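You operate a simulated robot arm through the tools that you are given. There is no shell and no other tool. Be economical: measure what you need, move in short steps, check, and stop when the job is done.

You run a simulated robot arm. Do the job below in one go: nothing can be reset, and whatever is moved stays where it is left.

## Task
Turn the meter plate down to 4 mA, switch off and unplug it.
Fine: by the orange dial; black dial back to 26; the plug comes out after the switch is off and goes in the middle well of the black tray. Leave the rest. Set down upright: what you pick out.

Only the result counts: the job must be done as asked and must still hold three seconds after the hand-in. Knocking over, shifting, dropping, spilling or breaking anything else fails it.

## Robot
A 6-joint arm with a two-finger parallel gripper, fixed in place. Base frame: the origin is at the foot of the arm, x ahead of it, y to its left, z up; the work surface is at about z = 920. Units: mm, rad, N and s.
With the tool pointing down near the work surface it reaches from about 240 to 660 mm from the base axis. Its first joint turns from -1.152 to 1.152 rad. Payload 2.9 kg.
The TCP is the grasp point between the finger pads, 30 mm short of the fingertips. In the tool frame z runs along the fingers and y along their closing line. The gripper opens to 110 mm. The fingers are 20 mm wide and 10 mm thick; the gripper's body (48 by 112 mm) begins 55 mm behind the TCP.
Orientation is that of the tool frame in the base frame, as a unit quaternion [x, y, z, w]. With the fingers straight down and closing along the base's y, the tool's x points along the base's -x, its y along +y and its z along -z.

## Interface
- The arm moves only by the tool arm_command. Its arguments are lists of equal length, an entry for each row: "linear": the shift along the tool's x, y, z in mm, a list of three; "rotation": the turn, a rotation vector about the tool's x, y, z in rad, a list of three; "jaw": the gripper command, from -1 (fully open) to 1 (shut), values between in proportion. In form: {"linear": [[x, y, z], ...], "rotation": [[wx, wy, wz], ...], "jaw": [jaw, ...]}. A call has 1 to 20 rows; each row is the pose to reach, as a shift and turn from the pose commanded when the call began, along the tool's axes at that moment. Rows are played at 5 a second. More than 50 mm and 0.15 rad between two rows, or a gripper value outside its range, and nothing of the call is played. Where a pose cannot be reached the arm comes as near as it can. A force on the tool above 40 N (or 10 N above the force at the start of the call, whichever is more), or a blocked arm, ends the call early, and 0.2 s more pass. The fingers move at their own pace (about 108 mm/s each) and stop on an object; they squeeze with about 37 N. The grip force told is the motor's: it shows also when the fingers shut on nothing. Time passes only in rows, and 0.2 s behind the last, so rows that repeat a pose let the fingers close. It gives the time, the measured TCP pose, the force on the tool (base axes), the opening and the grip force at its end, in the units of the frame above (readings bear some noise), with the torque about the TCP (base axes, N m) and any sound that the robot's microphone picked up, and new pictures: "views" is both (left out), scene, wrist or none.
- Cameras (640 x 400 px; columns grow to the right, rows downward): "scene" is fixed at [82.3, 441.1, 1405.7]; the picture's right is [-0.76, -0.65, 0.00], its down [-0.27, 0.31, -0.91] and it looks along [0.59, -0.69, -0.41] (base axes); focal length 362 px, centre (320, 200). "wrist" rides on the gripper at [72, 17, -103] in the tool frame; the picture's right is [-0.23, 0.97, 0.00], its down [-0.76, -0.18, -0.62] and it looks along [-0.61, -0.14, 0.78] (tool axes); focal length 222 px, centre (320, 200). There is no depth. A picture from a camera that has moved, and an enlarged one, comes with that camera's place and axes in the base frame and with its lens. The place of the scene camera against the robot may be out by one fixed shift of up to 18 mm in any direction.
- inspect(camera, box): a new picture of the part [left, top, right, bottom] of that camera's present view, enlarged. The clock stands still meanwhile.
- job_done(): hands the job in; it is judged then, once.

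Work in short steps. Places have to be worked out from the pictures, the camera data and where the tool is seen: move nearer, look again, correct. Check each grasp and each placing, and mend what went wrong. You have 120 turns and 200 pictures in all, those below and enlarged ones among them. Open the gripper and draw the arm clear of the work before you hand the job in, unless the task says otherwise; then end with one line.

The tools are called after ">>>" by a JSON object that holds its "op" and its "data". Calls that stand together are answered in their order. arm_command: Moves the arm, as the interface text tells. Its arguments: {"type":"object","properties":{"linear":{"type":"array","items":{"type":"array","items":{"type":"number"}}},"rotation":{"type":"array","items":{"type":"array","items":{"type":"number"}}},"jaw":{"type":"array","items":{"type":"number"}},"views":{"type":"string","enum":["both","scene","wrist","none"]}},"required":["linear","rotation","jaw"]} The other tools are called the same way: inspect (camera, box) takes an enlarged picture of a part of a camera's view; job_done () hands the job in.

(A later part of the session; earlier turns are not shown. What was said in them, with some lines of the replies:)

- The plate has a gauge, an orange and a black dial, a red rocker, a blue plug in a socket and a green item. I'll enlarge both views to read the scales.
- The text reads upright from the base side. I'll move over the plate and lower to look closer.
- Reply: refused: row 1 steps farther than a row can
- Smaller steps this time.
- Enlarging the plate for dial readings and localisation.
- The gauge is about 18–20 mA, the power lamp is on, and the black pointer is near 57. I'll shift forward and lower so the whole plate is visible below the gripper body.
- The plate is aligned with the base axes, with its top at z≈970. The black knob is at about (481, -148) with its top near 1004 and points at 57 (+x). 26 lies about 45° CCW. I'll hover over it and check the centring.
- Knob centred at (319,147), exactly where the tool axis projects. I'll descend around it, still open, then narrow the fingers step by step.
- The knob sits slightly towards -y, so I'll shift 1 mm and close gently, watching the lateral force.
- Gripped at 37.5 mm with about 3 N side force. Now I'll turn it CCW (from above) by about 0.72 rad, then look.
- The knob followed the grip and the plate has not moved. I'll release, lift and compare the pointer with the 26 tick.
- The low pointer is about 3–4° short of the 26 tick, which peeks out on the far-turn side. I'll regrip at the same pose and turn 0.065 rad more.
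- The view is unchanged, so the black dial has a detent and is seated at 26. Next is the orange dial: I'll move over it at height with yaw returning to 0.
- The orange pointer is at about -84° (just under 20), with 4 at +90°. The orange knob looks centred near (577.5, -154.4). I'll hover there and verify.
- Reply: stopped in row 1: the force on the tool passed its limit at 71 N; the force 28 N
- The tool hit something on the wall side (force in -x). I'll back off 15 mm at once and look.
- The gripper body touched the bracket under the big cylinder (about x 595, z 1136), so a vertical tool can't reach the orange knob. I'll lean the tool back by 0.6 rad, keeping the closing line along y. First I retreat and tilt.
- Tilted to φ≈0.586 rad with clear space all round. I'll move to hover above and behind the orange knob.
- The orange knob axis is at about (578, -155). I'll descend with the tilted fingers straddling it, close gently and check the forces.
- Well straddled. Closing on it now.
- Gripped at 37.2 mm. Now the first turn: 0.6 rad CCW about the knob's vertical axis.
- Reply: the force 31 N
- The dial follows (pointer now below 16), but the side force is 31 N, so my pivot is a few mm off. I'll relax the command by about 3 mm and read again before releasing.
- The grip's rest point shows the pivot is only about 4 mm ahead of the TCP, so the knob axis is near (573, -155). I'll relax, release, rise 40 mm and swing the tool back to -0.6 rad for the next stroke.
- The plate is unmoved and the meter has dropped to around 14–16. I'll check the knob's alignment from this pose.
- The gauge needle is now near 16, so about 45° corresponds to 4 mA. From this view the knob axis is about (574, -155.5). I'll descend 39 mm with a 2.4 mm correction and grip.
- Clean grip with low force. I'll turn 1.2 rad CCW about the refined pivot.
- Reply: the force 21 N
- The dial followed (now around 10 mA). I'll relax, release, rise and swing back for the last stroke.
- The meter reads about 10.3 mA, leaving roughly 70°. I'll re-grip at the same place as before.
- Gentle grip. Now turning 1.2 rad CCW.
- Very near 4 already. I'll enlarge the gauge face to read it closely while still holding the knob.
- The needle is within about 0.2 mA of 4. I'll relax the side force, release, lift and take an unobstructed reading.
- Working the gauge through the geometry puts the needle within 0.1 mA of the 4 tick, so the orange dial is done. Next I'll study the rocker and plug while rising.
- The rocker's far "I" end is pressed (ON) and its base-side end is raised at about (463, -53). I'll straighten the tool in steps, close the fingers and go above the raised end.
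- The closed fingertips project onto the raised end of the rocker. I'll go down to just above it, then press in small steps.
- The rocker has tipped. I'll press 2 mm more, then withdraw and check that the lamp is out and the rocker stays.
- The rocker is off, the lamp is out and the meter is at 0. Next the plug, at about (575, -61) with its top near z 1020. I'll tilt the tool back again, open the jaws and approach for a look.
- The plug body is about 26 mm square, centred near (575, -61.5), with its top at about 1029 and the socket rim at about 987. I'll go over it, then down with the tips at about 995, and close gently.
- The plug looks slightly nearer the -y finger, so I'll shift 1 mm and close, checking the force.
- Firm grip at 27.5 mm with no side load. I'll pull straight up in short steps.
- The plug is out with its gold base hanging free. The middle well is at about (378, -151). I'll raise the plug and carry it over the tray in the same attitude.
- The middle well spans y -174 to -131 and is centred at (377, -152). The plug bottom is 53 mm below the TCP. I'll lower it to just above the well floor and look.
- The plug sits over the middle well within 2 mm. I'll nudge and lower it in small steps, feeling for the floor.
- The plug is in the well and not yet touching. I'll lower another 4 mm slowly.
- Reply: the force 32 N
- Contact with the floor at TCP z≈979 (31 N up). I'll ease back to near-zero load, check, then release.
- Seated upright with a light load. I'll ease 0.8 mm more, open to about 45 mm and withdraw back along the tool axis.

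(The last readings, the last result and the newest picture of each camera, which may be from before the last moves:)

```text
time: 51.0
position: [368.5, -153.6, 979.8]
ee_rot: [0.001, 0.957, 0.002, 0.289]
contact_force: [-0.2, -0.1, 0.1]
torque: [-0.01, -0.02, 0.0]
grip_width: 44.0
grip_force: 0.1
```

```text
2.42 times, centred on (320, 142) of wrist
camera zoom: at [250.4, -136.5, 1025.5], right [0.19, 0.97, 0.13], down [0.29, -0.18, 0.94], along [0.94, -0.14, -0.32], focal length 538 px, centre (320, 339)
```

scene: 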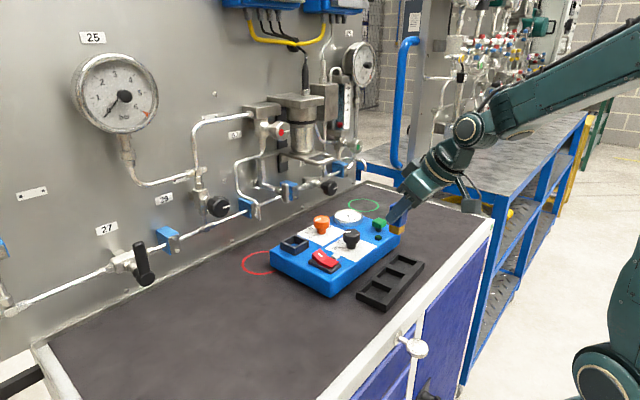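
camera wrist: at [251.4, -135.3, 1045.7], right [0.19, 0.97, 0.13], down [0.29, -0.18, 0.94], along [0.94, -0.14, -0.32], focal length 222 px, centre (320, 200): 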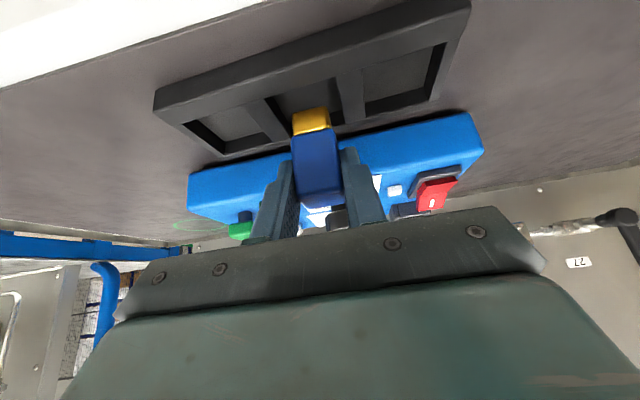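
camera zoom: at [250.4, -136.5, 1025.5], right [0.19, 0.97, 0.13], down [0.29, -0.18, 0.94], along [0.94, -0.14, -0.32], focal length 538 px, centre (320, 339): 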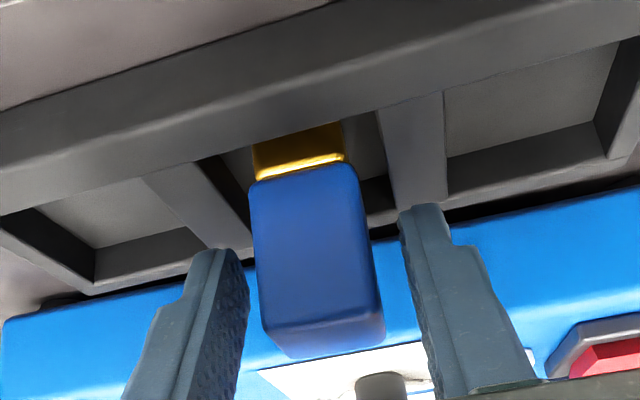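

The plug stands free between the fingers. I'll raise straight up, then view everything.

>>> {"op": "arm_command", "data": {"linear": [[-11, 0, -16.7], [-33, 0, -50], [-55, 0, -83.3], [-77, 0, -116]], "rotation": [[0, 0, 0], [0, 0, 0], [0, 0, 0], [0, 0, 0]], "jaw": [0.2, 0.1, -0.2, -0.5], "views": "scene"}}

>>> {"op": "inspect", "data": {"camera": "scene", "box": [230, 180, 440, 320]}}

>>> {"op": "inspect", "data": {"camera": "scene", "box": [302, 217, 366, 257]}}

```text
time: 52.0
position: [367.4, -152.3, 1119.1]
ee_rot: [0.002, 0.957, 0.001, 0.289]
contact_force: [-0.9, -0.1, 0.0]
torque: [-0.01, -0.01, 0.01]
grip_width: 82.5
grip_force: 0.0
```

scene: 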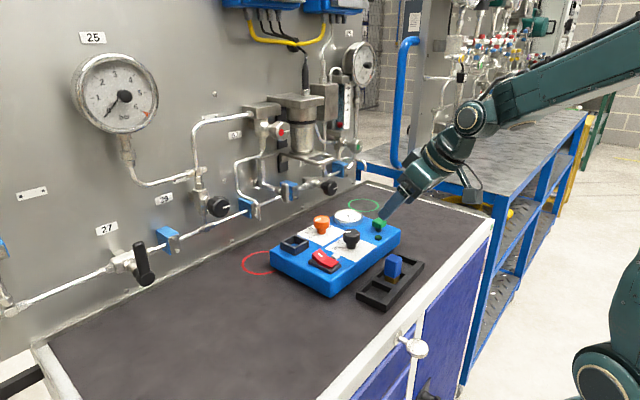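

```text
2.86 times, centred on (335, 250) of scene
camera zoom: at [82.2, 441.1, 1405.7], right [-0.76, -0.65, 0.0], down [-0.27, 0.31, -0.91], along [0.59, -0.69, -0.41], focal length 1033 px, centre (277, 57)
```

zoom: 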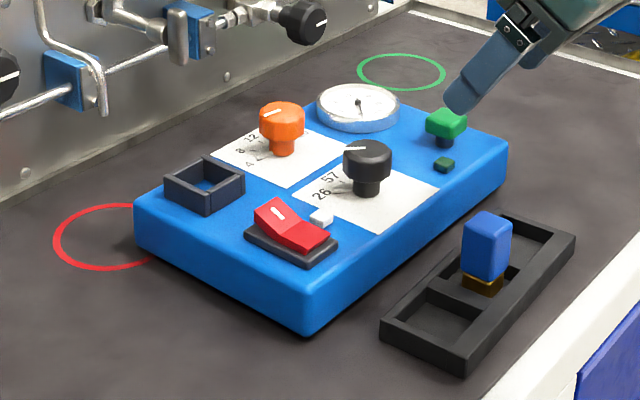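

```text
10.00 times, centred on (334, 237) of scene
camera zoom: at [82.2, 441.1, 1405.7], right [-0.76, -0.65, 0.0], down [-0.27, 0.31, -0.91], along [0.59, -0.69, -0.41], focal length 3617 px, centre (180, -170)
```

zoom: 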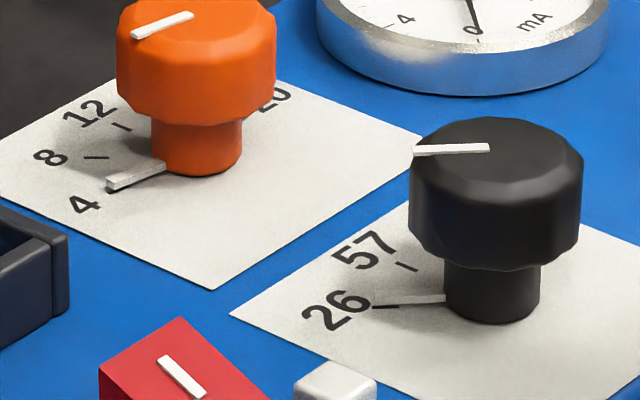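

Everything checks: black dial on 26, orange on 4, rocker off with the lamp out, the plug upright in the middle well, and the plate and tray unmoved. The arm is clear with its jaws open, so I'm handing in.

>>> {"op": "job_done", "data": {}}

```text
The job is handed in.
```

I set the orange dial to 4 mA and the black dial to 26, switched the plate off, and put the plug upright in the middle well; early on, the gripper bumped a wall bracket (71 N stop), with no visible damage or shift.
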